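You operate a simulated robot arm through the tools that you are given. There is no shell and no other tool. Be economical: measure what you need, move in short steps, check, and stop when the job is done.

The job below is to be done with a simulated two-armed robot. You get a single attempt, and the scene is never put back.

JOB
On the top of the steel bench, fold the yellow cloth in half.

It is judged by the outcome, as a careful person would: the job done as asked, and still so three seconds after it is handed in. It fails if anything else is knocked over, pushed out of place, dropped, spilled or broken. Flat cloth is picked up by pressing the open fingertips on it (5 to 10 N) and closing them slowly along it; thin cloth reads only 2 to 8 mm in the jaws.

ROBOT AND FRAMES
Two 7-joint arms with two-finger parallel grippers on one trunk, on a base that drives. Base frame: it is fixed to the floor where the robot stands at the start and does not move with it; the origin is under the middle of the robot, x ahead of it, y to its left, z up; the surface under the hand at the start is at about z = 880. Lengths are in mm, angles in degrees, forces in N, time in s.
The left shoulder is at the start at [163, 171, 1108], the right one opposite. With the tool pointing down near the work surface each hand reaches from about 500 to 960 mm from the robot's upright axis, wherever it stands, measured 20 degrees to its own side. Places, roughly: top of the steel bench [700, 100, 900]. Payload 4.4 kg a hand.
The tool frame of a hand sits at the grasp point between the pads (the TCP): z along the fingers, y along the line on which they close. The tips reach 23 mm beyond it. Largest opening 94 mm; finger width 38, thickness 10; the body of the gripper, 54 by 96 mm, starts 39 mm behind the TCP.
Orientation is told as [roll, pitch, yaw] about the base's x, y, z axes, in that order, counted from this pose: with the fingers straight down and closing along the base's y, the tool's x points along the base's -x, its y along +y and its z along -z.

CONTROLS
- The arms move only by the tool jog_arm. It takes "left_plan", "right_plan" or both (then of equal length, played together; a hand with none holds still); each is a list that holds one entry, the list of rows, each a list of 7 numbers: the shift along the base's x, y, z in units of 30 mm (1.0 is 30 mm), then the turn, a rotation vector about the base's x, y, z in units of 8 degrees (1.0 is 8 degrees), then the finger opening in mm, from 0 to 94. In form: [[[tx, ty, tz, wx, wy, wz, fingers], ...]]. A call has 1 to 12 rows; each row shifts and turns the commanded pose from where the row before left it. A call with a number of a shift or a turn outside -1 to 1 is refused whole. A row lasts 0.2 s, in which the tool goes at most 50 mm and 8.6 degrees; a call with a longer step from one row to the next is refused whole, and so is a gripper value outside its range. Where a pose cannot be reached the arm comes as near as it can. A force on the tool above 40 N (or 10 N above the force at the start of the call, whichever is more), or a blocked arm, ends the call early, and 0.2 s more pass. The fingers move at their own pace (about 72 mm/s each) and stop on an object; they squeeze with about 41 N. The grip force told is the motor's: it shows also when the fingers shut on nothing. Time passes only in rows, and 0.2 s behind the last, so rows that do not move let the fingers close. It gives the time, the measured TCP pose, the force on the tool (base axes), the opening and the grip force at its end, in the units of the frame above (readings bear some noise), with the torque about the TCP (base axes, N m) and any sound that the robot's microphone picked up.
- Cameras (640 x 400 px; columns grow to the right, rows downward): "scene" is now at [283.2, 31.9, 1234.2]; the picture's right is [0.37, -0.93, 0.00], its down [-0.61, -0.24, -0.76] and it looks along [0.70, 0.28, -0.65] (base axes); focal length 214 px, centre (320, 200). "left" rides on the left gripper at [86, -16, -75] in its tool frame; the picture's right is [0.18, 0.98, 0.00], its down [-0.58, 0.11, -0.81] and it looks along [-0.79, 0.15, 0.59] (tool axes); focal length 243 px, centre (320, 200). "right" rides on the right gripper at [86, 16, -75] in its tool frame; the picture's right is [-0.18, 0.98, 0.00], its down [-0.58, -0.11, -0.81] and it looks along [-0.79, -0.15, 0.59] (tool axes); focal length 243 px, centre (320, 200). There is no depth. A picture from a camera that has moved, and an enlarged one, comes with that camera's place and axes in the base frame and with its lens.
- grab_frame(camera): a new picture of that camera. No time passes.
- move_column(by): slides the trunk up (or, below 0, down) by that many mm; the arms and the scene camera ride with it, the base frame stays. It gives what a move gives, with no picture.
- drive_base(legs): drives the robot by 1 to 6 legs, each [ahead, left, turn to the left] in mm, mm and degrees, along the robot's own axes; the way and the turn of a leg run together, so that a leg with both is an arc; at most 1500 mm and 180 degrees a leg. The arms and the cameras ride along, it lands a little off, and it stops where it bumps. It gives what a move gives.
- turn_head(pan, tilt): turns the head with the scene camera to pan (to the left, within 80 degrees either way) and tilt (down, from -29 to 69), counted from straight ahead of the robot. It gives what a move gives.
- inspect(camera, box): a new picture of the part [left, top, right, bottom] of that camera's present view, enlarged. No time passes.
- hand_in(): hands the job in; it is judged then, once.

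Go step by step. Nothing tells you exact positions but the pictures and the camera data: compare them with the known pose of the tool, close in by small moves and look again before you grip or let go. The budget is 120 turns and 88 pictures, counting those below and the enlarged ones. Unless the task says otherwise, let go and move clear before handing in, and close with one line.

The tools are called by a JSON object that holds its "api" and its "payload". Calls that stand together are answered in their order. jog_arm: Moves the arms, as the interface text tells. Its arguments: {"type":"object","properties":{"left_plan":{"type":"array","items":{"type":"array","items":{"type":"array","items":{"type":"number"}}}},"right_plan":{"type":"array","items":{"type":"array","items":{"type":"array","items":{"type":"number"}}}}},"required":[]} The other tools are called the same way: move_column (by) slides the trunk up or down; drive_base (legs) drives the base; turn_head (pan, tilt) turns the head that bears the scene camera; grab_frame (camera) takes a picture; inspect (camera, box) takes an enlarged picture of a part of a camera's view; hand_in () hands the job in.

At the start:

```text
time: 0.0
left_position: [481.8, 339.2, 1112.3]
left_orientation: [0.0, -0.1, 0.1]
left_ft_force: [0.3, -0.1, 0.6]
left_wrist_torque: [0.03, 0.01, 0.02]
left_opening: 93.9
left_gripper_force: 0.1
right_position: [631.9, -76.1, 1084.9]
right_orientation: [0.0, 0.0, 0.0]
right_ft_force: [-0.5, 0.0, -0.3]
right_wrist_torque: [-0.03, -0.01, 0.01]
right_opening: 94.0
right_gripper_force: 0.1
trunk travel left (down, up): [-125.0, 263.0]
robot x, y, heading: [1.9, -1.7, -0.1]
head pan, tilt: [21.9, 40.7]
```

scene: 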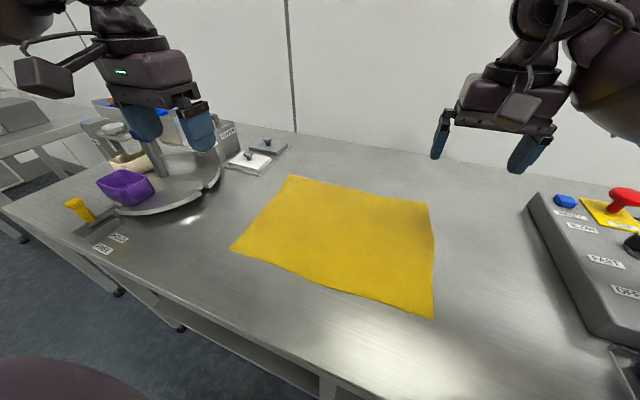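
right: 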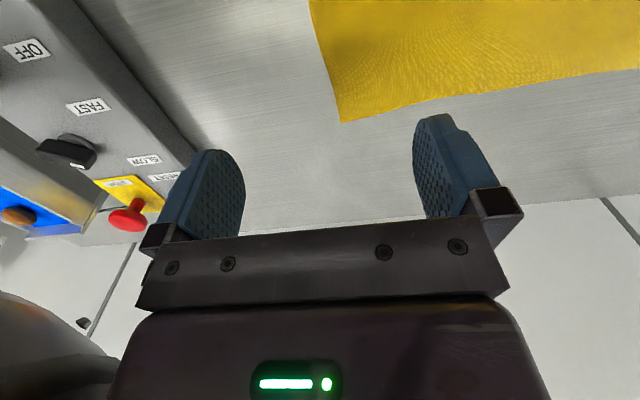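
left: 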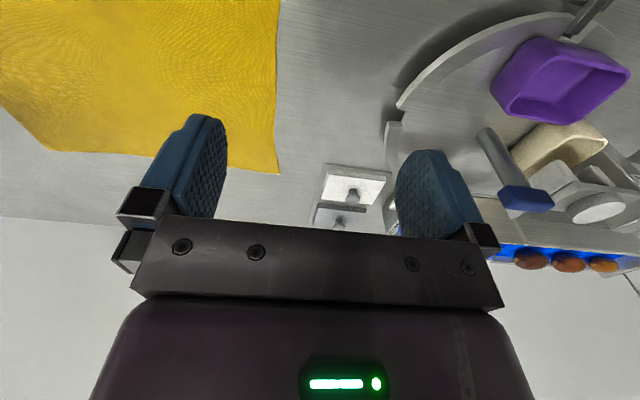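

The yellow cloth lies at about x 460–745, y −80–305, with its long side along y. I plan to pick up both near corners and carry them to the far edge, so I'm backing off a little for reach.

{"api": "drive_base", "payload": {"legs": [[-80, 0, 0]]}}

{"api": "turn_head", "payload": {"pan": 12, "tilt": 45}}

{"api": "grab_frame", "payload": {"camera": "scene"}}

```text
time: 1.1
left_position: [400.9, 340.0, 1111.0]
left_orientation: [-0.1, -0.1, 0.2]
left_ft_force: [-0.5, -0.6, 0.2]
left_wrist_torque: [0.02, 0.01, 0.01]
left_opening: 94.0
left_gripper_force: 0.0
right_position: [552.0, -75.0, 1085.4]
right_orientation: [0.0, 0.0, 0.2]
right_ft_force: [0.2, 0.0, 0.2]
right_wrist_torque: [0.01, -0.05, -0.02]
right_opening: 94.0
right_gripper_force: 0.1
trunk travel left (down, up): [-125.0, 263.0]
robot x, y, heading: [-79.9, -0.1, -0.1]
head pan, tilt: [21.9, 40.7]
```

```text
time: 1.8
left_position: [401.0, 339.7, 1112.1]
left_orientation: [0.0, 0.0, 0.2]
left_ft_force: [-0.1, -0.5, -0.7]
left_wrist_torque: [0.0, 0.03, -0.02]
left_opening: 94.0
left_gripper_force: 0.1
right_position: [551.4, -74.4, 1085.7]
right_orientation: [0.1, 0.2, 0.0]
right_ft_force: [0.3, -0.8, 0.6]
right_wrist_torque: [0.03, 0.05, -0.02]
right_opening: 93.9
right_gripper_force: 0.0
trunk travel left (down, up): [-125.0, 263.0]
robot x, y, heading: [-81.6, 2.9, 0.4]
head pan, tilt: [12.0, 45.0]
```

```text
84 pictures are left
camera scene: at [205.0, 17.8, 1228.0], right [0.21, -0.98, 0.0], down [-0.69, -0.15, -0.71], along [0.69, 0.15, -0.71], focal length 214 px, centre (320, 200)
```

scene: 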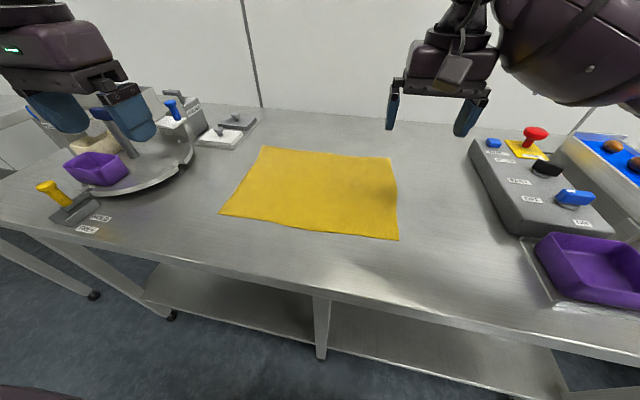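

The second view gives the same corners: near left about (457, 293), near right about (469, −82). I'll bring both hands to just above the near corners.

{"api": "jog_arm", "payload": {"left_plan": [[[0.406, -0.433, -0.844, 0, 0, 0, 44], [0.406, -0.433, -0.844, 0, 0, 0, 44], [0.406, -0.433, -0.844, 0, 0, 0, 44], [0.406, -0.433, -0.844, 0, 0, 0, 44], [0.406, -0.433, -0.844, 0, 0, 0, 44], [0.406, -0.433, -0.844, 0, 0, 0, 44], [0, 0, 0, 0, 0, 0, 44]]], "right_plan": [[[-0.386, 0.147, -0.698, 0, 0, 0, 44], [-0.386, 0.147, -0.698, 0, 0, 0, 44], [-0.386, 0.147, -0.698, 0, 0, 0, 44], [-0.386, 0.147, -0.698, 0, 0, 0, 44], [-0.386, 0.147, -0.698, 0, 0, 0, 44], [-0.386, 0.147, -0.698, 0, 0, 0, 44], [0, 0, 0, 0, 0, 0, 44]]]}}

{"api": "turn_head", "payload": {"pan": 10, "tilt": 50}}

{"api": "grab_frame", "payload": {"camera": "scene"}}

{"api": "grab_frame", "payload": {"camera": "left"}}

{"api": "grab_frame", "payload": {"camera": "right"}}

```text
time: 3.4
left_position: [475.7, 260.9, 960.8]
left_orientation: [-0.1, -0.1, 0.2]
left_ft_force: [0.9, 0.5, -0.3]
left_wrist_torque: [-0.02, 0.0, 0.01]
left_opening: 44.1
left_gripper_force: 0.1
right_position: [482.2, -47.2, 961.1]
right_orientation: [0.0, 0.0, 0.1]
right_ft_force: [-0.5, 0.0, 1.0]
right_wrist_torque: [0.0, -0.03, 0.01]
right_opening: 44.0
right_gripper_force: 0.0
trunk travel left (down, up): [-125.0, 263.0]
robot x, y, heading: [-78.9, 1.4, 0.1]
head pan, tilt: [12.0, 45.0]
```

```text
time: 4.0
left_position: [476.3, 261.8, 961.1]
left_orientation: [0.0, -0.1, 0.2]
left_ft_force: [0.4, -0.4, 0.0]
left_wrist_torque: [0.02, 0.02, -0.02]
left_opening: 44.0
left_gripper_force: 0.1
right_position: [482.2, -48.2, 961.1]
right_orientation: [-0.1, 0.0, 0.2]
right_ft_force: [-0.5, -0.3, 0.1]
right_wrist_torque: [0.0, 0.0, 0.02]
right_opening: 43.9
right_gripper_force: 0.1
trunk travel left (down, up): [-125.0, 263.0]
robot x, y, heading: [-80.7, -0.1, 0.2]
head pan, tilt: [10.0, 50.0]
```

```text
83 pictures are left
camera scene: at [201.3, 14.2, 1221.1], right [0.18, -0.98, 0.0], down [-0.75, -0.13, -0.64], along [0.63, 0.11, -0.77], focal length 214 px, centre (320, 200)
```

scene: 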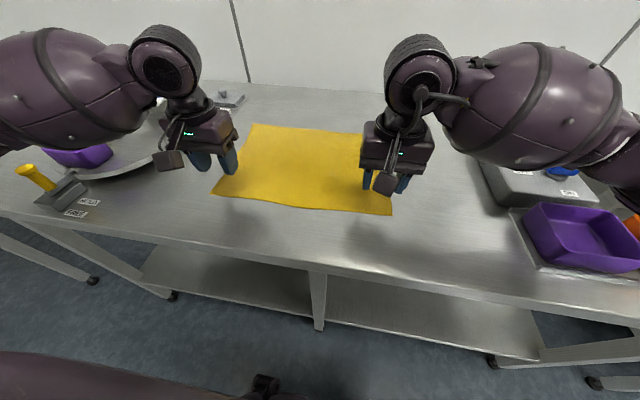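

```text
82 pictures are left
camera left: at [388.9, 244.7, 1033.7], right [-0.19, 0.98, 0.0], down [0.58, 0.11, 0.81], along [0.79, 0.15, -0.59], focal length 243 px, centre (320, 200)
```

left: 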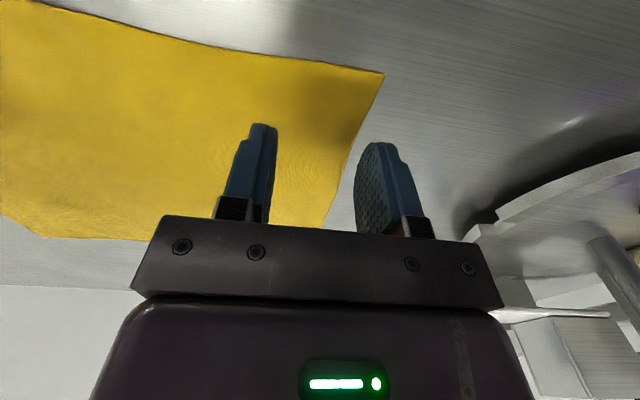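

```text
81 pictures are left
camera right: at [396.6, -31.6, 1036.4], right [0.18, 0.98, 0.0], down [0.58, -0.11, 0.81], along [0.79, -0.15, -0.59], focal length 243 px, centre (320, 200)
```

right: 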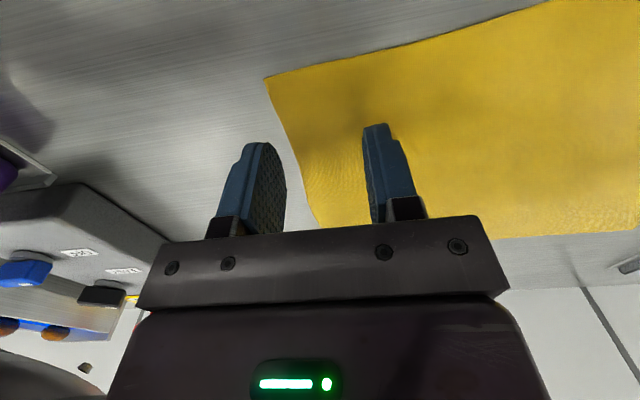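

Both hands line up with their corners (near left about (455, 297), near right about (468, −82)). I'll shift each a few mm inward and go down until just above contact.

{"api": "jog_arm", "payload": {"left_plan": [[[-0.1, -0.23, -0.5, 0, 0, 0, 44], [0, 0, -0.5, 0, 0, 0, 44], [0, 0, -0.5, 0, 0, 0, 44], [0, 0, -0.2, 0, 0, 0, 44]]], "right_plan": [[[0, 0.23, -0.5, 0, 0, 0, 44], [0, 0, -0.5, 0, 0, 0, 44], [0, 0, -0.5, 0, 0, 0, 44], [0, 0, -0.2, 0, 0, 0, 44]]]}}

{"api": "grab_frame", "payload": {"camera": "left"}}

{"api": "grab_frame", "payload": {"camera": "right"}}

```text
time: 5.0
left_position: [470.8, 254.5, 908.3]
left_orientation: [-0.2, -0.2, 0.3]
left_ft_force: [-0.1, -0.4, 0.2]
left_wrist_torque: [-0.01, 0.03, -0.02]
left_opening: 44.1
left_gripper_force: 0.0
right_position: [482.5, -42.1, 909.4]
right_orientation: [0.0, 0.0, 0.1]
right_ft_force: [-1.3, 0.5, 0.0]
right_wrist_torque: [-0.01, 0.0, 0.01]
right_opening: 43.9
right_gripper_force: 0.1
trunk travel left (down, up): [-125.0, 263.0]
robot x, y, heading: [-78.8, 3.7, 0.2]
head pan, tilt: [10.0, 50.0]
```

```text
80 pictures are left
camera left: at [384.2, 238.1, 982.3], right [-0.19, 0.98, 0.0], down [0.58, 0.11, 0.81], along [0.79, 0.15, -0.59], focal length 243 px, centre (320, 200)
```

left: 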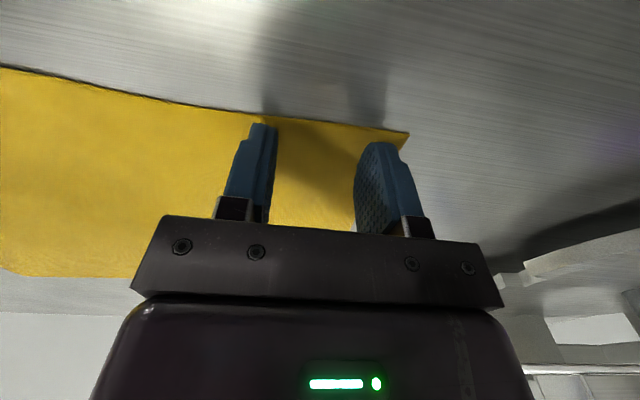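

```text
79 pictures are left
camera right: at [396.7, -25.6, 984.9], right [0.18, 0.98, 0.0], down [0.58, -0.11, 0.81], along [0.79, -0.15, -0.59], focal length 243 px, centre (320, 200)
```

right: 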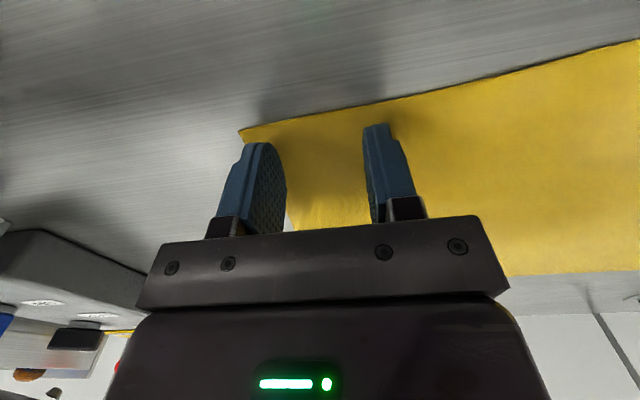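

The tips are about 5 mm above the cloth and within its edges. I'm going down slowly to feel for contact.

{"api": "jog_arm", "payload": {"left_plan": [[[0, 0, -0.06, 0, 0, 0, 44], [0, 0, -0.06, 0, 0, 0, 44], [0, 0, 0, 0, 0, 0, 44]]], "right_plan": [[[0, 0, -0.06, 0, 0, 0, 44], [0, 0, -0.06, 0, 0, 0, 44], [0, 0, 0, 0, 0, 0, 44]]]}}

```text
time: 5.8
left_position: [471.2, 256.5, 905.2]
left_orientation: [-0.1, -0.1, 0.3]
left_ft_force: [0.3, 0.1, 1.3]
left_wrist_torque: [-0.02, 0.0, -0.01]
left_opening: 44.1
left_gripper_force: 0.1
right_position: [482.7, -42.2, 906.6]
right_orientation: [0.0, -0.1, 0.1]
right_ft_force: [0.3, 0.4, -0.1]
right_wrist_torque: [0.0, 0.0, 0.03]
right_opening: 44.1
right_gripper_force: 0.1
trunk travel left (down, up): [-125.0, 263.0]
robot x, y, heading: [-79.2, -1.4, 0.0]
head pan, tilt: [10.0, 50.0]
```

{"api": "jog_arm", "payload": {"left_plan": [[[0, 0, -0.04, 0, 0, 0, 44], [0, 0, 0, 0, 0, 0, 44]]], "right_plan": [[[0, 0, -0.07, 0, 0, 0, 44], [0, 0, 0, 0, 0, 0, 44]]]}}

```text
time: 6.4
left_position: [470.5, 255.5, 905.4]
left_orientation: [0.0, -0.1, 0.3]
left_ft_force: [0.4, 0.7, -0.1]
left_wrist_torque: [0.01, -0.03, 0.01]
left_opening: 43.8
left_gripper_force: 0.0
right_position: [483.0, -41.5, 905.5]
right_orientation: [0.1, 0.1, 0.1]
right_ft_force: [0.4, 0.3, 5.6]
right_wrist_torque: [-0.08, -0.02, -0.01]
right_opening: 44.3
right_gripper_force: 0.1
trunk travel left (down, up): [-125.0, 263.0]
robot x, y, heading: [-80.5, -2.4, 0.1]
head pan, tilt: [10.0, 50.0]
```

The right hand now reads 5.6 N and the left is close to touching, so I'll lower the left a little more.

{"api": "jog_arm", "payload": {"left_plan": [[[0, 0, -0.04, 0, 0, 0, 44], [0, 0, 0, 0, 0, 0, 44]]], "right_plan": [[[0, 0, -0.01, 0, 0, 0, 44], [0, 0, 0, 0, 0, 0, 44]]]}}

```text
time: 7.0
left_position: [471.3, 255.9, 905.2]
left_orientation: [0.0, -0.2, 0.2]
left_ft_force: [0.2, 1.4, 9.0]
left_wrist_torque: [0.06, 0.01, 0.01]
left_opening: 44.2
left_gripper_force: 0.0
right_position: [483.1, -42.5, 905.3]
right_orientation: [0.0, 0.0, 0.1]
right_ft_force: [-0.4, 0.0, 7.5]
right_wrist_torque: [-0.03, 0.02, -0.01]
right_opening: 44.2
right_gripper_force: 0.0
trunk travel left (down, up): [-125.0, 263.0]
robot x, y, heading: [-76.7, -3.1, 0.4]
head pan, tilt: [10.0, 50.0]
```

Both hands press with 7–9 N. Now I'll close the fingers slowly.

{"api": "jog_arm", "payload": {"left_plan": [[[0, 0, 0, 0, 0, 0, 40], [0, 0, 0, 0, 0, 0, 36], [0, 0, 0, 0, 0, 0, 32], [0, 0, 0, 0, 0, 0, 28], [0, 0, 0, 0, 0, 0, 24], [0, 0, 0, 0, 0, 0, 20], [0, 0, 0, 0, 0, 0, 16], [0, 0, 0, 0, 0, 0, 12], [0, 0, 0, 0, 0, 0, 8], [0, 0, 0, 0, 0, 0, 4], [0, 0, 0, 0, 0, 0, 0], [0, 0, 0, 0, 0, 0, 0]]], "right_plan": [[[0, 0, 0, 0, 0, 0, 40], [0, 0, 0, 0, 0, 0, 36], [0, 0, 0, 0, 0, 0, 32], [0, 0, 0, 0, 0, 0, 28], [0, 0, 0, 0, 0, 0, 24], [0, 0, 0, 0, 0, 0, 20], [0, 0, 0, 0, 0, 0, 16], [0, 0, 0, 0, 0, 0, 12], [0, 0, 0, 0, 0, 0, 8], [0, 0, 0, 0, 0, 0, 4], [0, 0, 0, 0, 0, 0, 0], [0, 0, 0, 0, 0, 0, 0]]]}}

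{"api": "grab_frame", "payload": {"camera": "left"}}

{"api": "grab_frame", "payload": {"camera": "right"}}

```text
time: 9.6
left_position: [468.5, 256.3, 904.5]
left_orientation: [0.0, -0.3, 0.1]
left_ft_force: [1.2, -3.6, 8.1]
left_wrist_torque: [-0.03, 0.02, 0.01]
left_opening: 5.8
left_gripper_force: 41.0
right_position: [481.8, -40.1, 905.3]
right_orientation: [0.0, -0.2, 0.1]
right_ft_force: [-0.5, 6.1, 23.8]
right_wrist_torque: [0.19, 0.01, -0.01]
right_opening: 2.5
right_gripper_force: 40.2
trunk travel left (down, up): [-125.0, 263.0]
robot x, y, heading: [-76.9, -4.2, 0.2]
head pan, tilt: [10.0, 50.0]
```

```text
78 pictures are left
camera left: at [382.7, 239.1, 977.5], right [-0.19, 0.98, 0.0], down [0.58, 0.11, 0.81], along [0.79, 0.15, -0.59], focal length 243 px, centre (320, 200)
```

left: 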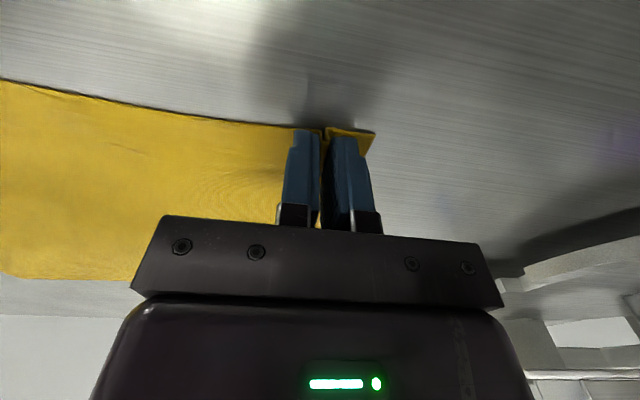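

```text
77 pictures are left
camera right: at [395.6, -24.9, 980.7], right [0.18, 0.98, 0.0], down [0.58, -0.11, 0.81], along [0.79, -0.15, -0.59], focal length 243 px, centre (320, 200)
```

right: 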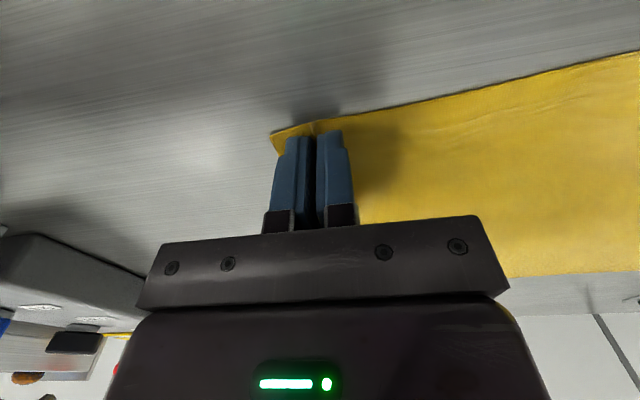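

Both grips seem to hold cloth: 5.8 mm left, 2.5 mm right. I'll lift a little and check.

{"api": "jog_arm", "payload": {"left_plan": [[[0, 0, 0.3, 0, 0, 0, 0], [0, 0, 0.5, 0, 0, 0, 0], [0.2, 0, 0.6, 0, 0, 0, 0]]], "right_plan": [[[0, 0, 0.3, 0, 0, 0, 0], [0, 0, 0.5, 0, 0, 0, 0], [0.2, 0, 0.6, 0, 0, 0, 0]]]}}

{"api": "grab_frame", "payload": {"camera": "left"}}

{"api": "grab_frame", "payload": {"camera": "right"}}

{"api": "grab_frame", "payload": {"camera": "scene"}}

```text
time: 10.4
left_position: [475.4, 255.0, 944.5]
left_orientation: [0.0, 0.1, 0.2]
left_ft_force: [0.0, -4.3, -0.3]
left_wrist_torque: [-0.11, 0.02, -0.02]
left_opening: 5.6
left_gripper_force: 41.1
right_position: [489.3, -40.6, 944.8]
right_orientation: [0.0, 0.0, 0.1]
right_ft_force: [-0.2, 4.4, 0.3]
right_wrist_torque: [0.1, -0.01, 0.02]
right_opening: 2.0
right_gripper_force: 41.1
trunk travel left (down, up): [-125.0, 263.0]
robot x, y, heading: [-76.8, -1.9, 0.2]
head pan, tilt: [10.0, 50.0]
```

```text
76 pictures are left
camera left: at [390.0, 237.5, 1017.4], right [-0.19, 0.98, 0.0], down [0.58, 0.11, 0.81], along [0.79, 0.15, -0.59], focal length 243 px, centre (320, 200)
```

left: 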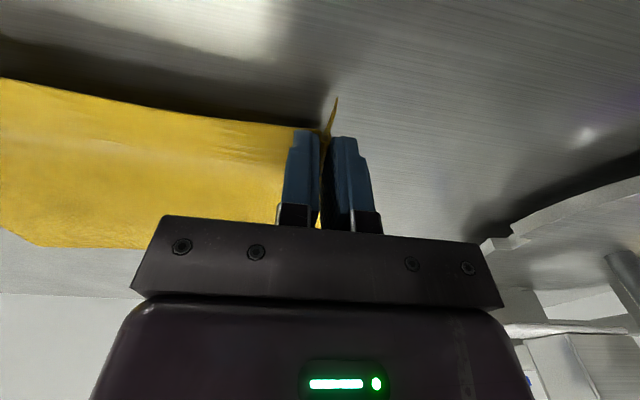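

```text
75 pictures are left
camera right: at [403.0, -25.1, 1020.3], right [0.18, 0.98, 0.0], down [0.58, -0.11, 0.81], along [0.79, -0.15, -0.59], focal length 243 px, centre (320, 200)
```

right: 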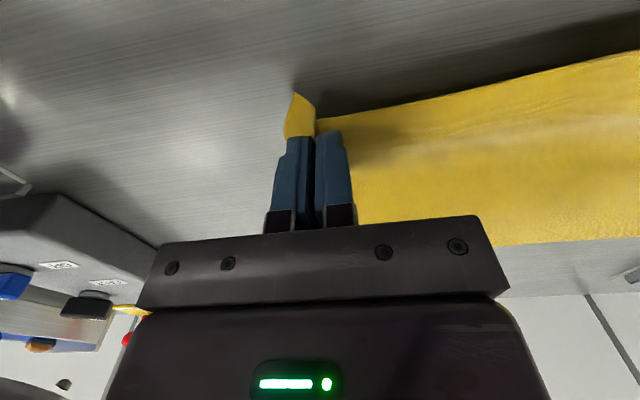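

```text
74 pictures are left
camera scene: at [201.1, 14.1, 1221.0], right [0.18, -0.98, 0.0], down [-0.75, -0.13, -0.64], along [0.63, 0.11, -0.77], focal length 214 px, centre (320, 200)
```

scene: 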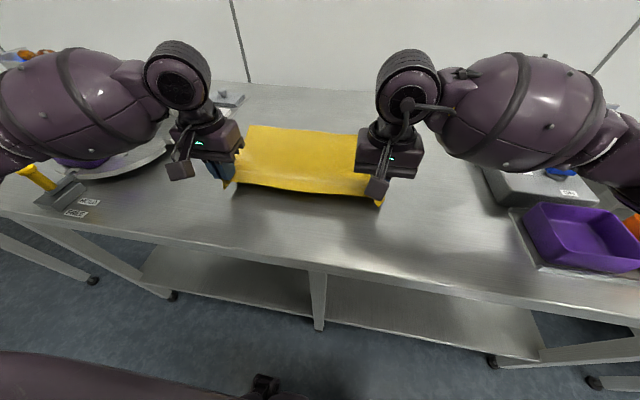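

The lift works, but the pads hold about 35 mm of cloth inward from the edge, so that strip would end up curled after the fold. I'll put it back, spread it by opening while pressed, and regrip with only about 13 mm of cloth in the pads.

{"api": "jog_arm", "payload": {"left_plan": [[[-0.2, 0, -0.6, 0, 0, 0, 0], [0, 0, -0.5, 0, 0, 0, 0], [0, 0, -0.3, 0, 0, 0, 0], [0, 0, 0, 0, 0, 0, 8], [0, 0, 0, 0, 0, 0, 14], [0, 0, 0, 0, 0, 0, 20], [0, 0, 0, 0, 0, 0, 26], [0, 0, 0, 0, 0, 0, 32], [0, 0, 0, 0, 0, 0, 38], [0, 0, 0, 0, 0, 0, 44], [0, 0, 0.3, 0, 0, 0, 44], [-0.5, 0, 0.3, 0, 0, 0, 44]]], "right_plan": [[[-0.2, 0, -0.6, 0, 0, 0, 0], [0, 0, -0.5, 0, 0, 0, 0], [0, 0, -0.3, 0, 0, 0, 0], [0, 0, 0, 0, 0, 0, 8], [0, 0, 0, 0, 0, 0, 14], [0, 0, 0, 0, 0, 0, 20], [0, 0, 0, 0, 0, 0, 26], [0, 0, 0, 0, 0, 0, 32], [0, 0, 0, 0, 0, 0, 38], [0, 0, 0, 0, 0, 0, 44], [0, 0, 0.3, 0, 0, 0, 44], [-0.5, 0, 0.3, 0, 0, 0, 44]]]}}

{"api": "grab_frame", "payload": {"camera": "left"}}

{"api": "grab_frame", "payload": {"camera": "right"}}

```text
time: 13.0
left_position: [457.6, 255.6, 921.2]
left_orientation: [0.0, -0.1, 0.3]
left_ft_force: [-0.7, 0.6, 0.9]
left_wrist_torque: [0.03, -0.01, -0.01]
left_opening: 44.1
left_gripper_force: 0.0
right_position: [466.8, -40.8, 921.4]
right_orientation: [0.0, -0.1, 0.2]
right_ft_force: [0.0, 0.1, -0.2]
right_wrist_torque: [0.05, 0.05, -0.02]
right_opening: 44.1
right_gripper_force: 0.0
trunk travel left (down, up): [-125.0, 263.0]
robot x, y, heading: [-81.1, -0.3, 0.0]
head pan, tilt: [10.0, 50.0]
```

```text
73 pictures are left
camera left: at [369.1, 237.9, 994.7], right [-0.19, 0.98, 0.0], down [0.58, 0.11, 0.81], along [0.79, 0.15, -0.59], focal length 243 px, centre (320, 200)
```

left: 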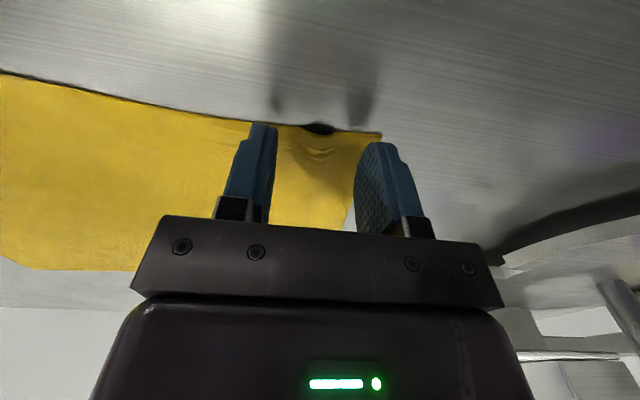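

```text
72 pictures are left
camera right: at [380.6, -24.7, 997.0], right [0.18, 0.98, 0.0], down [0.58, -0.11, 0.81], along [0.79, -0.15, -0.59], focal length 243 px, centre (320, 200)
```

right: 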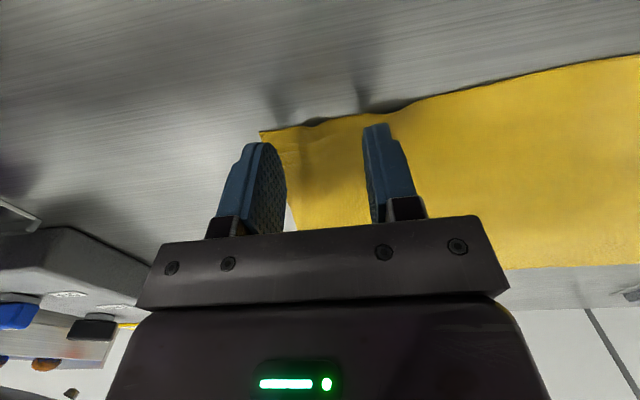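

Each hand overlaps the edge by about 23 mm. I'll shift back 9 mm and press down again.

{"api": "jog_arm", "payload": {"left_plan": [[[-0.3, -0.1, 0, 0, 0, 0, 38], [0, 0, -0.3, 0, 0, 0, 38], [0, 0, -0.25, 0, 0, 0, 38], [0, 0, -0.03, 0, 0, 0, 38], [0, 0, 0, 0, 0, 0, 38]]], "right_plan": [[[-0.3, 0.1, 0, 0, 0, 0, 38], [0, 0, -0.3, 0, 0, 0, 38], [0, 0, -0.25, 0, 0, 0, 38], [0, 0, -0.03, 0, 0, 0, 38], [0, 0, 0, 0, 0, 0, 38]]]}}

{"api": "grab_frame", "payload": {"camera": "left"}}

{"api": "grab_frame", "payload": {"camera": "right"}}

```text
time: 14.2
left_position: [447.8, 251.4, 905.2]
left_orientation: [0.0, -0.1, 0.2]
left_ft_force: [0.2, -0.3, 5.1]
left_wrist_torque: [0.01, -0.08, 0.0]
left_opening: 38.0
left_gripper_force: 0.0
right_position: [457.5, -39.9, 904.8]
right_orientation: [0.1, -0.1, 0.0]
right_ft_force: [0.7, 0.3, 5.0]
right_wrist_torque: [-0.01, -0.05, 0.05]
right_opening: 38.0
right_gripper_force: 0.1
trunk travel left (down, up): [-125.0, 263.0]
robot x, y, heading: [-81.3, 0.4, 0.1]
head pan, tilt: [10.0, 50.0]
```

```text
71 pictures are left
camera left: at [360.7, 235.2, 977.5], right [-0.19, 0.98, 0.0], down [0.58, 0.11, 0.81], along [0.79, 0.15, -0.59], focal length 243 px, centre (320, 200)
```

left: 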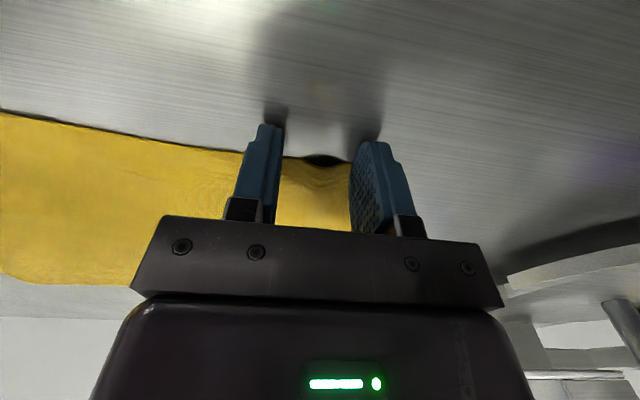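

```text
70 pictures are left
camera right: at [372.1, -22.7, 979.5], right [0.18, 0.98, 0.0], down [0.58, -0.11, 0.81], along [0.79, -0.15, -0.59], focal length 243 px, centre (320, 200)
```

right: 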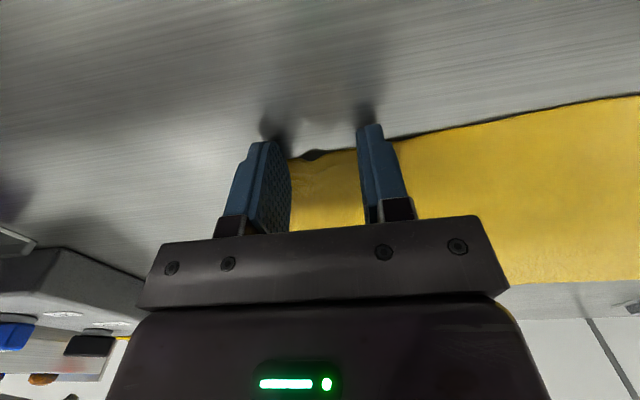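

The pressure is about 5 N on each side and only the edge strip is under the pads. I'll close slowly.

{"api": "jog_arm", "payload": {"left_plan": [[[0, 0, -0.02, 0, 0, 0, 36], [0, 0, 0, 0, 0, 0, 32], [0, 0, 0, 0, 0, 0, 28], [0, 0, 0, 0, 0, 0, 24], [0, 0, 0, 0, 0, 0, 20], [0, 0, 0, 0, 0, 0, 16], [0, 0, 0, 0, 0, 0, 12], [0, 0, 0, 0, 0, 0, 8], [0, 0, 0, 0, 0, 0, 4], [0, 0, 0, 0, 0, 0, 0], [0, 0, 0, 0, 0, 0, 0], [0, 0, 0, 0, 0, 0, 0]]], "right_plan": [[[0, 0, -0.02, 0, 0, 0, 36], [0, 0, 0, 0, 0, 0, 32], [0, 0, 0, 0, 0, 0, 28], [0, 0, 0, 0, 0, 0, 24], [0, 0, 0, 0, 0, 0, 20], [0, 0, 0, 0, 0, 0, 16], [0, 0, 0, 0, 0, 0, 12], [0, 0, 0, 0, 0, 0, 8], [0, 0, 0, 0, 0, 0, 4], [0, 0, 0, 0, 0, 0, 0], [0, 0, 0, 0, 0, 0, 0], [0, 0, 0, 0, 0, 0, 0]]]}}

{"api": "jog_arm", "payload": {"left_plan": [[[0, 0, 0.3, 0, 0, 0, 0], [0, 0, 0.6, 0, 0, 0, 0], [0.3, 0, 0.8, 0, 0, 0, 0]]], "right_plan": [[[0, 0, 0.3, 0, 0, 0, 0], [0, 0, 0.6, 0, 0, 0, 0], [0.3, 0, 0.8, 0, 0, 0, 0]]]}}

{"api": "grab_frame", "payload": {"camera": "left"}}

{"api": "grab_frame", "payload": {"camera": "right"}}

```text
time: 16.8
left_position: [447.6, 250.6, 903.4]
left_orientation: [-0.1, -0.2, 0.2]
left_ft_force: [1.1, -7.8, 17.3]
left_wrist_torque: [-0.19, -0.25, -0.14]
left_opening: 2.1
left_gripper_force: 41.2
right_position: [456.6, -38.2, 904.2]
right_orientation: [0.0, -0.1, 0.1]
right_ft_force: [0.1, 8.2, 7.7]
right_wrist_torque: [0.22, -0.09, 0.11]
right_opening: 1.8
right_gripper_force: 41.4
trunk travel left (down, up): [-125.0, 263.0]
robot x, y, heading: [-80.3, 3.7, 0.2]
head pan, tilt: [10.0, 50.0]
```

```text
time: 17.6
left_position: [456.0, 253.7, 954.2]
left_orientation: [-0.1, 0.0, 0.2]
left_ft_force: [-0.4, -8.7, -0.9]
left_wrist_torque: [-0.2, -0.01, -0.12]
left_opening: 2.3
left_gripper_force: 40.6
right_position: [468.8, -39.3, 954.5]
right_orientation: [0.0, 0.2, 0.1]
right_ft_force: [0.3, 9.3, 0.3]
right_wrist_torque: [0.18, -0.01, 0.11]
right_opening: 1.8
right_gripper_force: 41.0
trunk travel left (down, up): [-125.0, 263.0]
robot x, y, heading: [-80.4, 0.7, 0.1]
head pan, tilt: [10.0, 50.0]
```

```text
69 pictures are left
camera left: at [368.9, 236.0, 1027.8], right [-0.19, 0.98, 0.0], down [0.58, 0.11, 0.81], along [0.79, 0.15, -0.59], focal length 243 px, centre (320, 200)
```

left: 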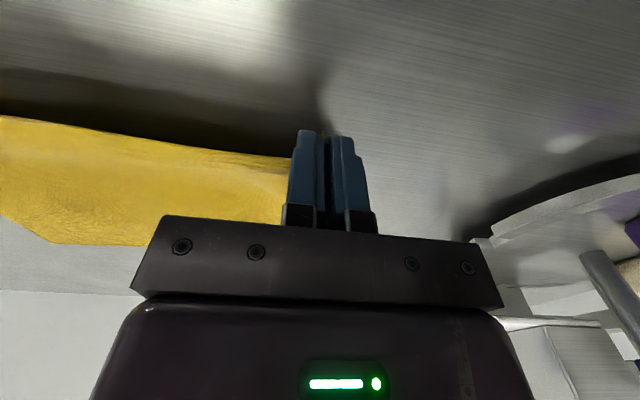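

```text
68 pictures are left
camera right: at [381.9, -22.9, 1029.3], right [0.18, 0.98, 0.0], down [0.58, -0.11, 0.81], along [0.79, -0.15, -0.59], focal length 243 px, centre (320, 200)
```

right: 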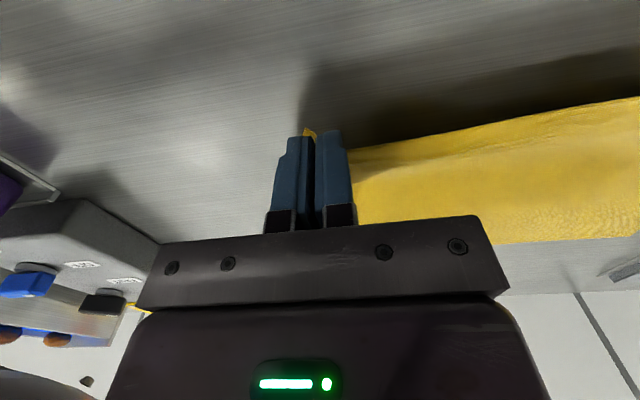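

Both corners are held with only the edge in the jaws. I'll ease the tension inward and do the first half of the arc slowly.

{"api": "jog_arm", "payload": {"left_plan": [[[0.48, -0.1, 0.5, 0, 0, 0, 0], [0.48, 0, 0.45, 0, 0, 0, 0], [0.48, 0, 0.4, 0, 0, 0, 0], [0.48, 0, 0.35, 0, 0, 0, 0], [0.48, 0, 0.3, 0, 0, 0, 0], [0.48, 0, 0.25, 0, 0, 0, 0], [0.48, 0, 0.2, 0, 0, 0, 0], [0.48, 0, 0.1, 0, 0.3, 0, 0], [0.48, 0, 0.08, 0, 0.5, 0, 0], [0.48, 0, 0, 0, 0.5, 0, 0]]], "right_plan": [[[0.48, 0.1, 0.5, 0, 0, 0, 0], [0.48, 0, 0.45, 0, 0, 0, 0], [0.48, 0, 0.4, 0, 0, 0, 0], [0.48, 0, 0.35, 0, 0, 0, 0], [0.48, 0, 0.3, 0, 0, 0, 0], [0.48, 0, 0.25, 0, 0, 0, 0], [0.48, 0, 0.2, 0, 0, 0, 0], [0.48, 0, 0.1, 0, 0.3, 0, 0], [0.48, 0, 0.08, 0, 0.5, 0, 0], [0.48, 0, 0, 0, 0.5, 0, 0]]]}}

{"api": "grab_frame", "payload": {"camera": "scene"}}

{"api": "grab_frame", "payload": {"camera": "left"}}

```text
time: 19.8
left_position: [600.2, 248.7, 1030.9]
left_orientation: [0.0, 10.5, 0.1]
left_ft_force: [0.5, -3.1, -0.3]
left_wrist_torque: [-0.05, 0.0, -0.01]
left_opening: 2.0
left_gripper_force: 41.1
right_position: [612.1, -35.8, 1032.1]
right_orientation: [-0.1, 10.5, 0.1]
right_ft_force: [0.4, 2.1, 0.0]
right_wrist_torque: [0.08, 0.0, 0.01]
right_opening: 1.8
right_gripper_force: 41.6
trunk travel left (down, up): [-125.0, 263.0]
robot x, y, heading: [-79.3, -1.5, 0.2]
head pan, tilt: [10.0, 50.0]
```

```text
67 pictures are left
camera scene: at [201.9, 14.2, 1220.8], right [0.18, -0.98, 0.0], down [-0.75, -0.13, -0.64], along [0.63, 0.11, -0.77], focal length 214 px, centre (320, 200)
```

scene: 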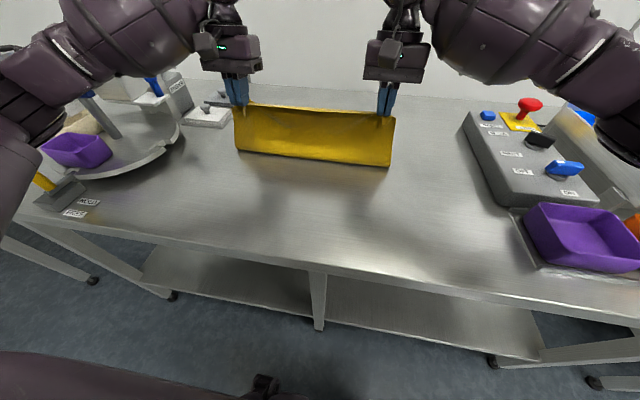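

```text
66 pictures are left
camera left: at [529.5, 232.1, 1119.8], right [-0.18, 0.98, 0.03], down [0.72, 0.11, 0.69], along [0.67, 0.15, -0.73], focal length 243 px, centre (320, 200)
```

left: 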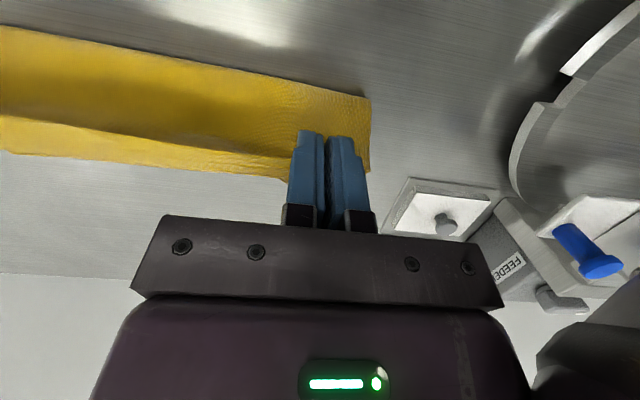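

The cloth stands up cleanly over a fold line near x 604–614. I'll continue down toward the far edge, tilting a bit, and stop above it to check.

{"api": "jog_arm", "payload": {"left_plan": [[[0.42, 0, -0.1, 0, 0.3, 0, 0], [0.42, 0, -0.2, 0, 0.3, 0, 0], [0.42, 0, -0.3, 0, 0.3, 0, 0], [0.42, 0, -0.4, 0, 0.3, 0, 0], [0.42, 0, -0.45, 0, 0.3, 0, 0], [0.42, 0, -0.5, 0, 0.3, 0, 0], [0.42, 0, -0.6, 0, 0.3, 0, 0], [0.42, 0, -0.6, 0, 0.3, 0, 0], [0, 0, 0, 0, 0, 0, 0]]], "right_plan": [[[0.45, 0, -0.1, 0, 0.3, 0, 0], [0.45, 0, -0.2, 0, 0.3, 0, 0], [0.45, 0, -0.3, 0, 0.3, 0, 0], [0.45, 0, -0.4, 0, 0.3, 0, 0], [0.45, 0, -0.45, 0, 0.3, 0, 0], [0.45, 0, -0.5, 0, 0.3, 0, 0], [0.45, 0, -0.6, 0, 0.3, 0, 0], [0.45, 0, -0.6, 0, 0.3, 0, 0], [0, 0, 0, 0, 0, 0, 0]]]}}

{"api": "grab_frame", "payload": {"camera": "scene"}}

{"api": "grab_frame", "payload": {"camera": "left"}}

{"api": "grab_frame", "payload": {"camera": "right"}}

```text
time: 21.8
left_position: [700.0, 249.6, 939.0]
left_orientation: [0.1, 29.5, 0.1]
left_ft_force: [0.3, -3.3, 0.7]
left_wrist_torque: [-0.09, -0.01, -0.01]
left_opening: 2.3
left_gripper_force: 40.8
right_position: [718.0, -37.6, 940.4]
right_orientation: [0.1, 29.6, 0.2]
right_ft_force: [0.7, 2.5, 0.0]
right_wrist_torque: [0.07, 0.0, 0.01]
right_opening: 1.9
right_gripper_force: 41.5
trunk travel left (down, up): [-125.0, 263.0]
robot x, y, heading: [-78.4, 1.2, 0.3]
head pan, tilt: [10.0, 50.0]
```

```text
65 pictures are left
camera scene: at [200.4, 13.9, 1221.6], right [0.18, -0.98, 0.0], down [-0.75, -0.13, -0.64], along [0.63, 0.11, -0.77], focal length 214 px, centre (320, 200)
```

scene: 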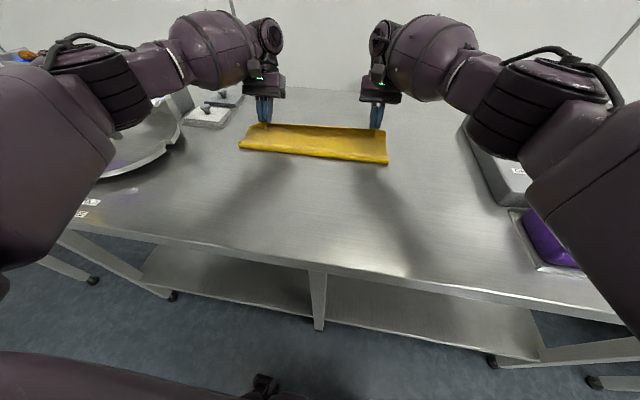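

```text
64 pictures are left
camera left: at [661.2, 232.4, 1045.4], right [-0.16, 0.98, 0.09], down [0.9, 0.11, 0.42], along [0.4, 0.15, -0.9], focal length 243 px, centre (320, 200)
```

left: 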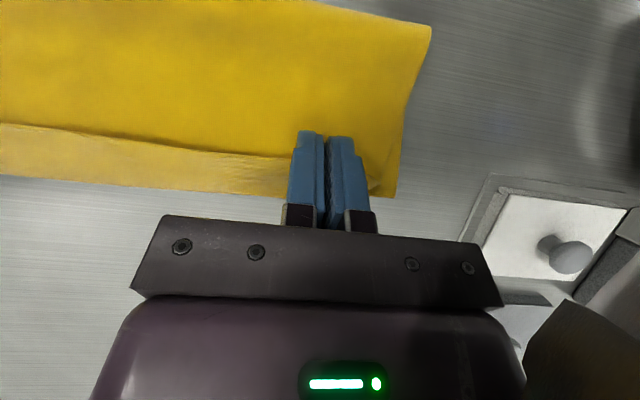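

```text
63 pictures are left
camera right: at [680.0, -20.1, 1048.0], right [0.16, 0.98, -0.09], down [0.9, -0.11, 0.41], along [0.4, -0.15, -0.91], focal length 243 px, centre (320, 200)
```

right: 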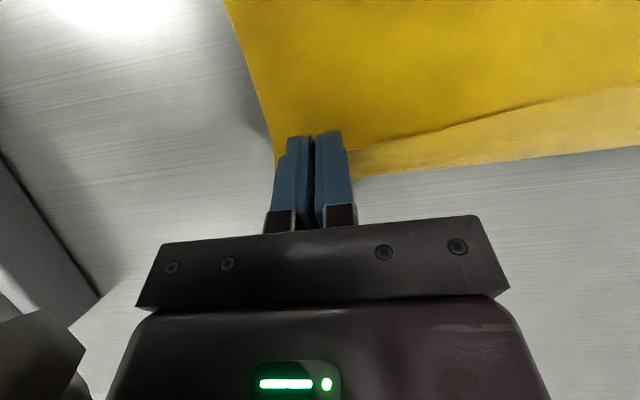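

The fold is square, and the top edge is about 40 mm short of the far edge but still raised. I'll move forward and lower to line the edges up.

{"api": "jog_arm", "payload": {"left_plan": [[[0.29, 0, -0.1, 0, 0, 0, 0], [0.29, 0, -0.1, 0, 0, 0, 0], [0.29, 0, -0.15, 0, 0, 0, 0], [0.29, 0, -0.2, 0, 0, 0, 0], [0.2, 0, -0.2, 0, 0, 0, 0], [0, 0, 0, 0, 0, 0, 0]]], "right_plan": [[[0.24, 0, -0.1, 0, 0, 0, 0], [0.24, 0, -0.1, 0, 0, 0, 0], [0.24, 0, -0.15, 0, 0, 0, 0], [0.24, 0, -0.2, 0, 0, 0, 0], [0.2, 0, -0.2, 0, 0, 0, 0], [0, 0, 0, 0, 0, 0, 0]]]}}

{"api": "grab_frame", "payload": {"camera": "left"}}

{"api": "grab_frame", "payload": {"camera": "right"}}

{"api": "inspect", "payload": {"camera": "scene", "box": [200, 60, 440, 210]}}

```text
time: 23.2
left_position: [742.3, 248.0, 917.1]
left_orientation: [-0.1, 29.5, 0.0]
left_ft_force: [-1.6, -8.1, 0.9]
left_wrist_torque: [-0.26, 0.0, -0.02]
left_opening: 2.8
left_gripper_force: 41.0
right_position: [728.6, -42.4, 928.9]
right_orientation: [0.1, 29.6, 0.1]
right_ft_force: [-0.3, 7.9, 0.2]
right_wrist_torque: [0.19, -0.01, 0.02]
right_opening: 1.7
right_gripper_force: 41.0
right hand out of reach, approached as far as the arm can: row 2, 3, 4, 5
trunk travel left (down, up): [-125.0, 263.0]
robot x, y, heading: [-81.3, 1.0, 0.0]
head pan, tilt: [10.0, 50.0]
```

```text
62 pictures are left
camera left: at [703.4, 232.4, 1022.8], right [-0.16, 0.98, 0.09], down [0.9, 0.11, 0.41], along [0.4, 0.15, -0.91], focal length 243 px, centre (320, 200)
```

left: 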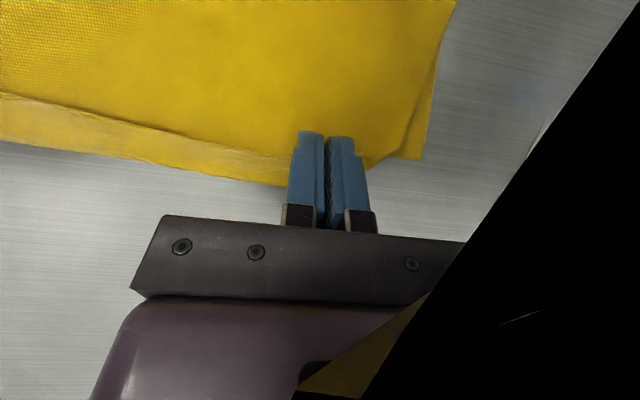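

```text
61 pictures are left
camera right: at [690.3, -25.5, 1036.8], right [0.16, 0.98, -0.09], down [0.9, -0.11, 0.41], along [0.4, -0.15, -0.91], focal length 243 px, centre (320, 200)
```

right: 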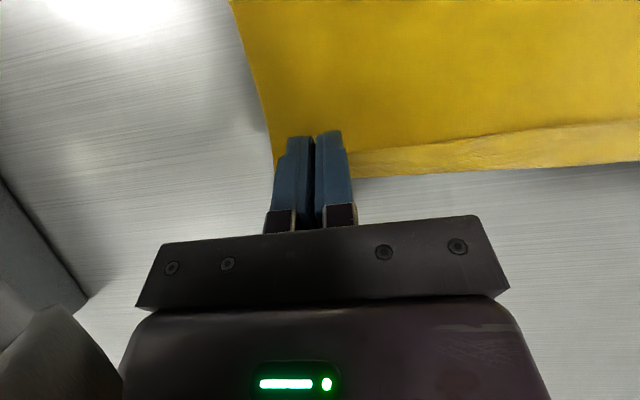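

```text
2.67 times, centred on (320, 135) of scene
camera zoom: at [201.0, 14.2, 1221.2], right [0.18, -0.98, 0.0], down [-0.75, -0.13, -0.64], along [0.63, 0.11, -0.77], focal length 572 px, centre (320, 373)
```

zoom: 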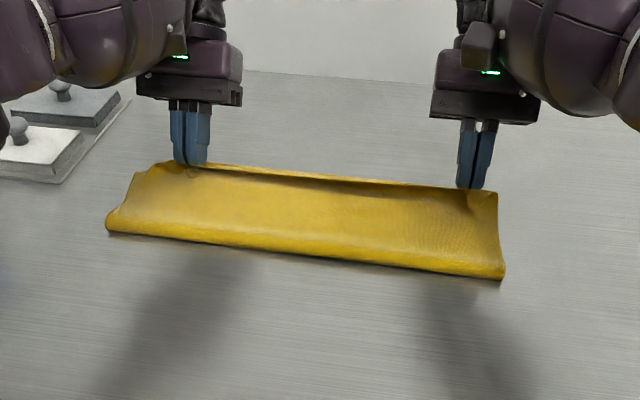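

The right arm is at its reach limit with the tilt. I'll bring both hands back a little and drive the base forward 60 mm to make up for it.

{"api": "jog_arm", "payload": {"left_plan": [[[-0.45, 0, 0.05, 0, 0, 0, 0], [-0.45, 0, 0.05, 0, 0, 0, 0], [-0.45, 0, 0.05, 0, 0, 0, 0], [-0.45, 0, 0, 0, 0, 0, 0], [0, 0, 0, 0, 0, 0, 0]]], "right_plan": [[[-0.27, 0, 0, 0, 0, 0, 0], [-0.27, 0, 0, 0, 0, 0, 0], [-0.27, 0, 0, 0, 0, 0, 0], [-0.27, 0, 0, 0, 0, 0, 0], [0, 0, 0, 0, 0, 0, 0]]]}}

```text
time: 24.4
left_position: [687.9, 250.2, 919.9]
left_orientation: [0.0, 29.6, 0.3]
left_ft_force: [-0.1, -9.9, 0.6]
left_wrist_torque: [-0.28, -0.02, -0.04]
left_opening: 2.3
left_gripper_force: 41.1
right_position: [696.6, -42.3, 928.5]
right_orientation: [0.1, 29.5, 0.1]
right_ft_force: [-0.2, 9.0, -0.8]
right_wrist_torque: [0.28, 0.0, 0.01]
right_opening: 1.6
right_gripper_force: 41.4
trunk travel left (down, up): [-125.0, 263.0]
robot x, y, heading: [-75.1, -0.6, -0.0]
head pan, tilt: [10.0, 50.0]
```

{"api": "drive_base", "payload": {"legs": [[55, 0, 0]]}}

{"api": "grab_frame", "payload": {"camera": "left"}}

{"api": "grab_frame", "payload": {"camera": "right"}}

```text
time: 25.4
left_position: [743.1, 250.3, 921.5]
left_orientation: [0.0, 29.6, 0.2]
left_ft_force: [0.5, -10.2, -1.3]
left_wrist_torque: [-0.27, -0.01, -0.03]
left_opening: 2.6
left_gripper_force: 40.7
right_position: [751.5, -42.1, 926.7]
right_orientation: [0.1, 29.7, 0.0]
right_ft_force: [0.4, 9.1, -1.0]
right_wrist_torque: [0.27, 0.0, 0.0]
right_opening: 1.7
right_gripper_force: 41.2
trunk travel left (down, up): [-125.0, 263.0]
robot x, y, heading: [-30.6, 4.1, 0.2]
head pan, tilt: [10.0, 50.0]
```

```text
59 pictures are left
camera left: at [703.9, 233.6, 1027.3], right [-0.16, 0.98, 0.09], down [0.9, 0.11, 0.41], along [0.4, 0.15, -0.91], focal length 243 px, centre (320, 200)
```

left: 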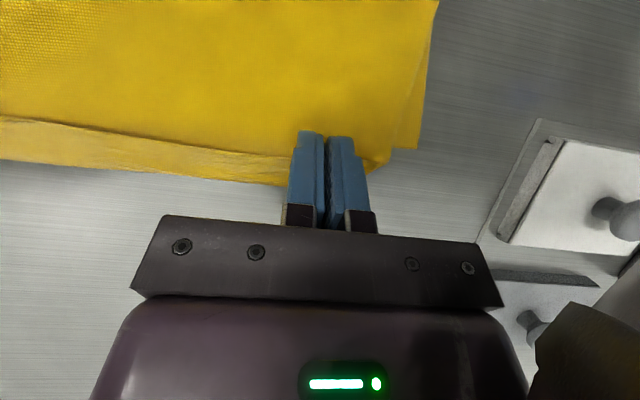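

```text
58 pictures are left
camera right: at [712.9, -26.0, 1036.4], right [0.16, 0.98, -0.09], down [0.9, -0.11, 0.41], along [0.4, -0.15, -0.91], focal length 243 px, centre (320, 200)
```

right: 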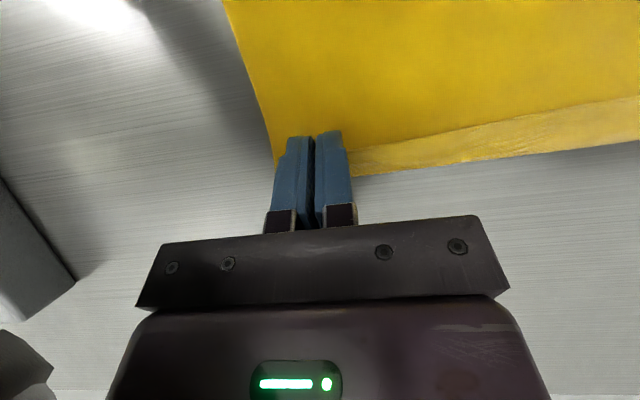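

{"api": "inspect", "payload": {"camera": "scene", "box": [200, 60, 440, 210]}}

```text
2.67 times, centred on (320, 135) of scene
camera zoom: at [255.4, 14.4, 1221.1], right [0.18, -0.98, 0.0], down [-0.75, -0.13, -0.64], along [0.63, 0.11, -0.77], focal length 572 px, centre (320, 373)
```

zoom: 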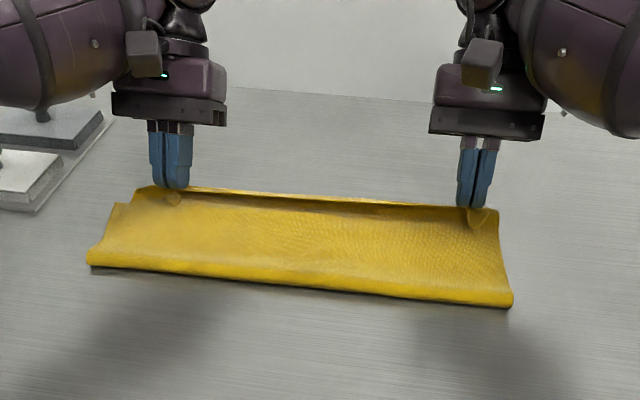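

The fold is forming well. The bottom layer slid forward slightly, to x about 760, and the top edge trails it by about 20 mm. I'll ease the tension, go a little further and lower.

{"api": "jog_arm", "payload": {"left_plan": [[[0.15, -0.08, -0.05, 0, 0, 0, 0], [0.15, 0, -0.05, 0, 0, 0, 0], [0.15, 0, -0.1, 0, 0, 0, 0], [0, 0, -0.05, 0, 0, 0, 0], [0, 0, 0, 0, 0, 0, 0]]], "right_plan": [[[0.15, 0.08, -0.1, 0, 0, 0, 0], [0.15, 0, -0.1, 0, 0, 0, 0], [0.15, 0, -0.15, 0, 0, 0, 0], [0, 0, -0.08, 0, 0, 0, 0], [0, 0, 0, 0, 0, 0, 0]]]}}

{"api": "grab_frame", "payload": {"camera": "left"}}

{"api": "grab_frame", "payload": {"camera": "right"}}

{"api": "inspect", "payload": {"camera": "scene", "box": [200, 60, 440, 210]}}

```text
time: 26.6
left_position: [756.8, 247.9, 912.0]
left_orientation: [-0.1, 29.5, 0.2]
left_ft_force: [-0.3, -4.1, 1.3]
left_wrist_torque: [-0.1, -0.04, 0.01]
left_opening: 2.2
left_gripper_force: 41.0
right_position: [763.1, -39.2, 916.7]
right_orientation: [0.1, 29.6, 0.1]
right_ft_force: [0.0, 4.4, -0.4]
right_wrist_torque: [0.09, 0.04, 0.01]
right_opening: 1.7
right_gripper_force: 41.4
trunk travel left (down, up): [-125.0, 263.0]
robot x, y, heading: [-26.7, 2.3, -0.1]
head pan, tilt: [10.0, 50.0]
```

```text
56 pictures are left
camera left: at [716.9, 231.0, 1019.5], right [-0.16, 0.98, 0.09], down [0.9, 0.11, 0.42], along [0.4, 0.15, -0.91], focal length 243 px, centre (320, 200)
```

left: 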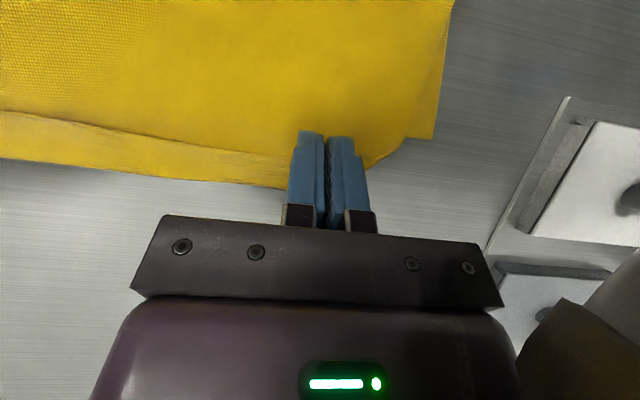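

```text
55 pictures are left
camera right: at [726.1, -23.3, 1023.6], right [0.16, 0.98, -0.09], down [0.9, -0.11, 0.41], along [0.4, -0.15, -0.91], focal length 243 px, centre (320, 200)
```

right: 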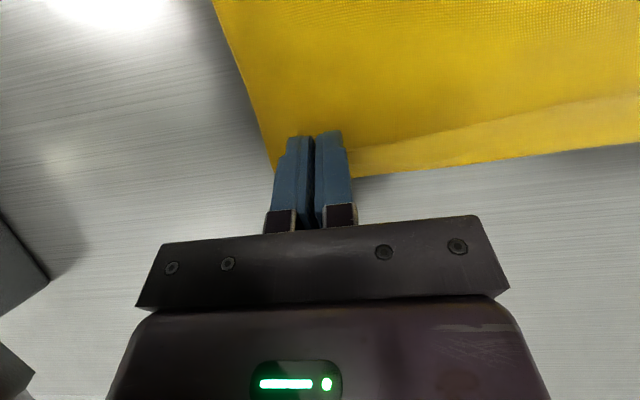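

```text
2.67 times, centred on (320, 135) of scene
camera zoom: at [254.9, 14.3, 1221.2], right [0.18, -0.98, 0.0], down [-0.75, -0.13, -0.64], along [0.63, 0.11, -0.77], focal length 572 px, centre (320, 373)
```

zoom: 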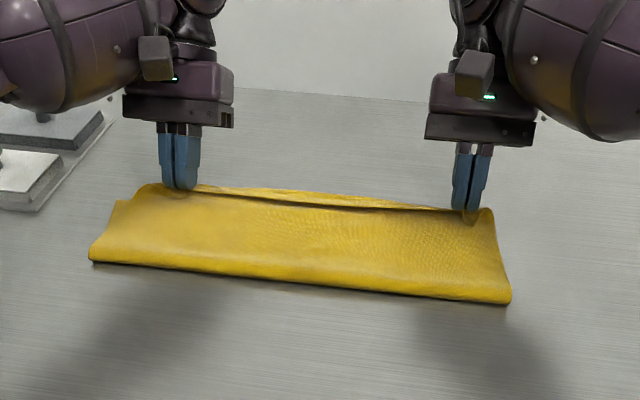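

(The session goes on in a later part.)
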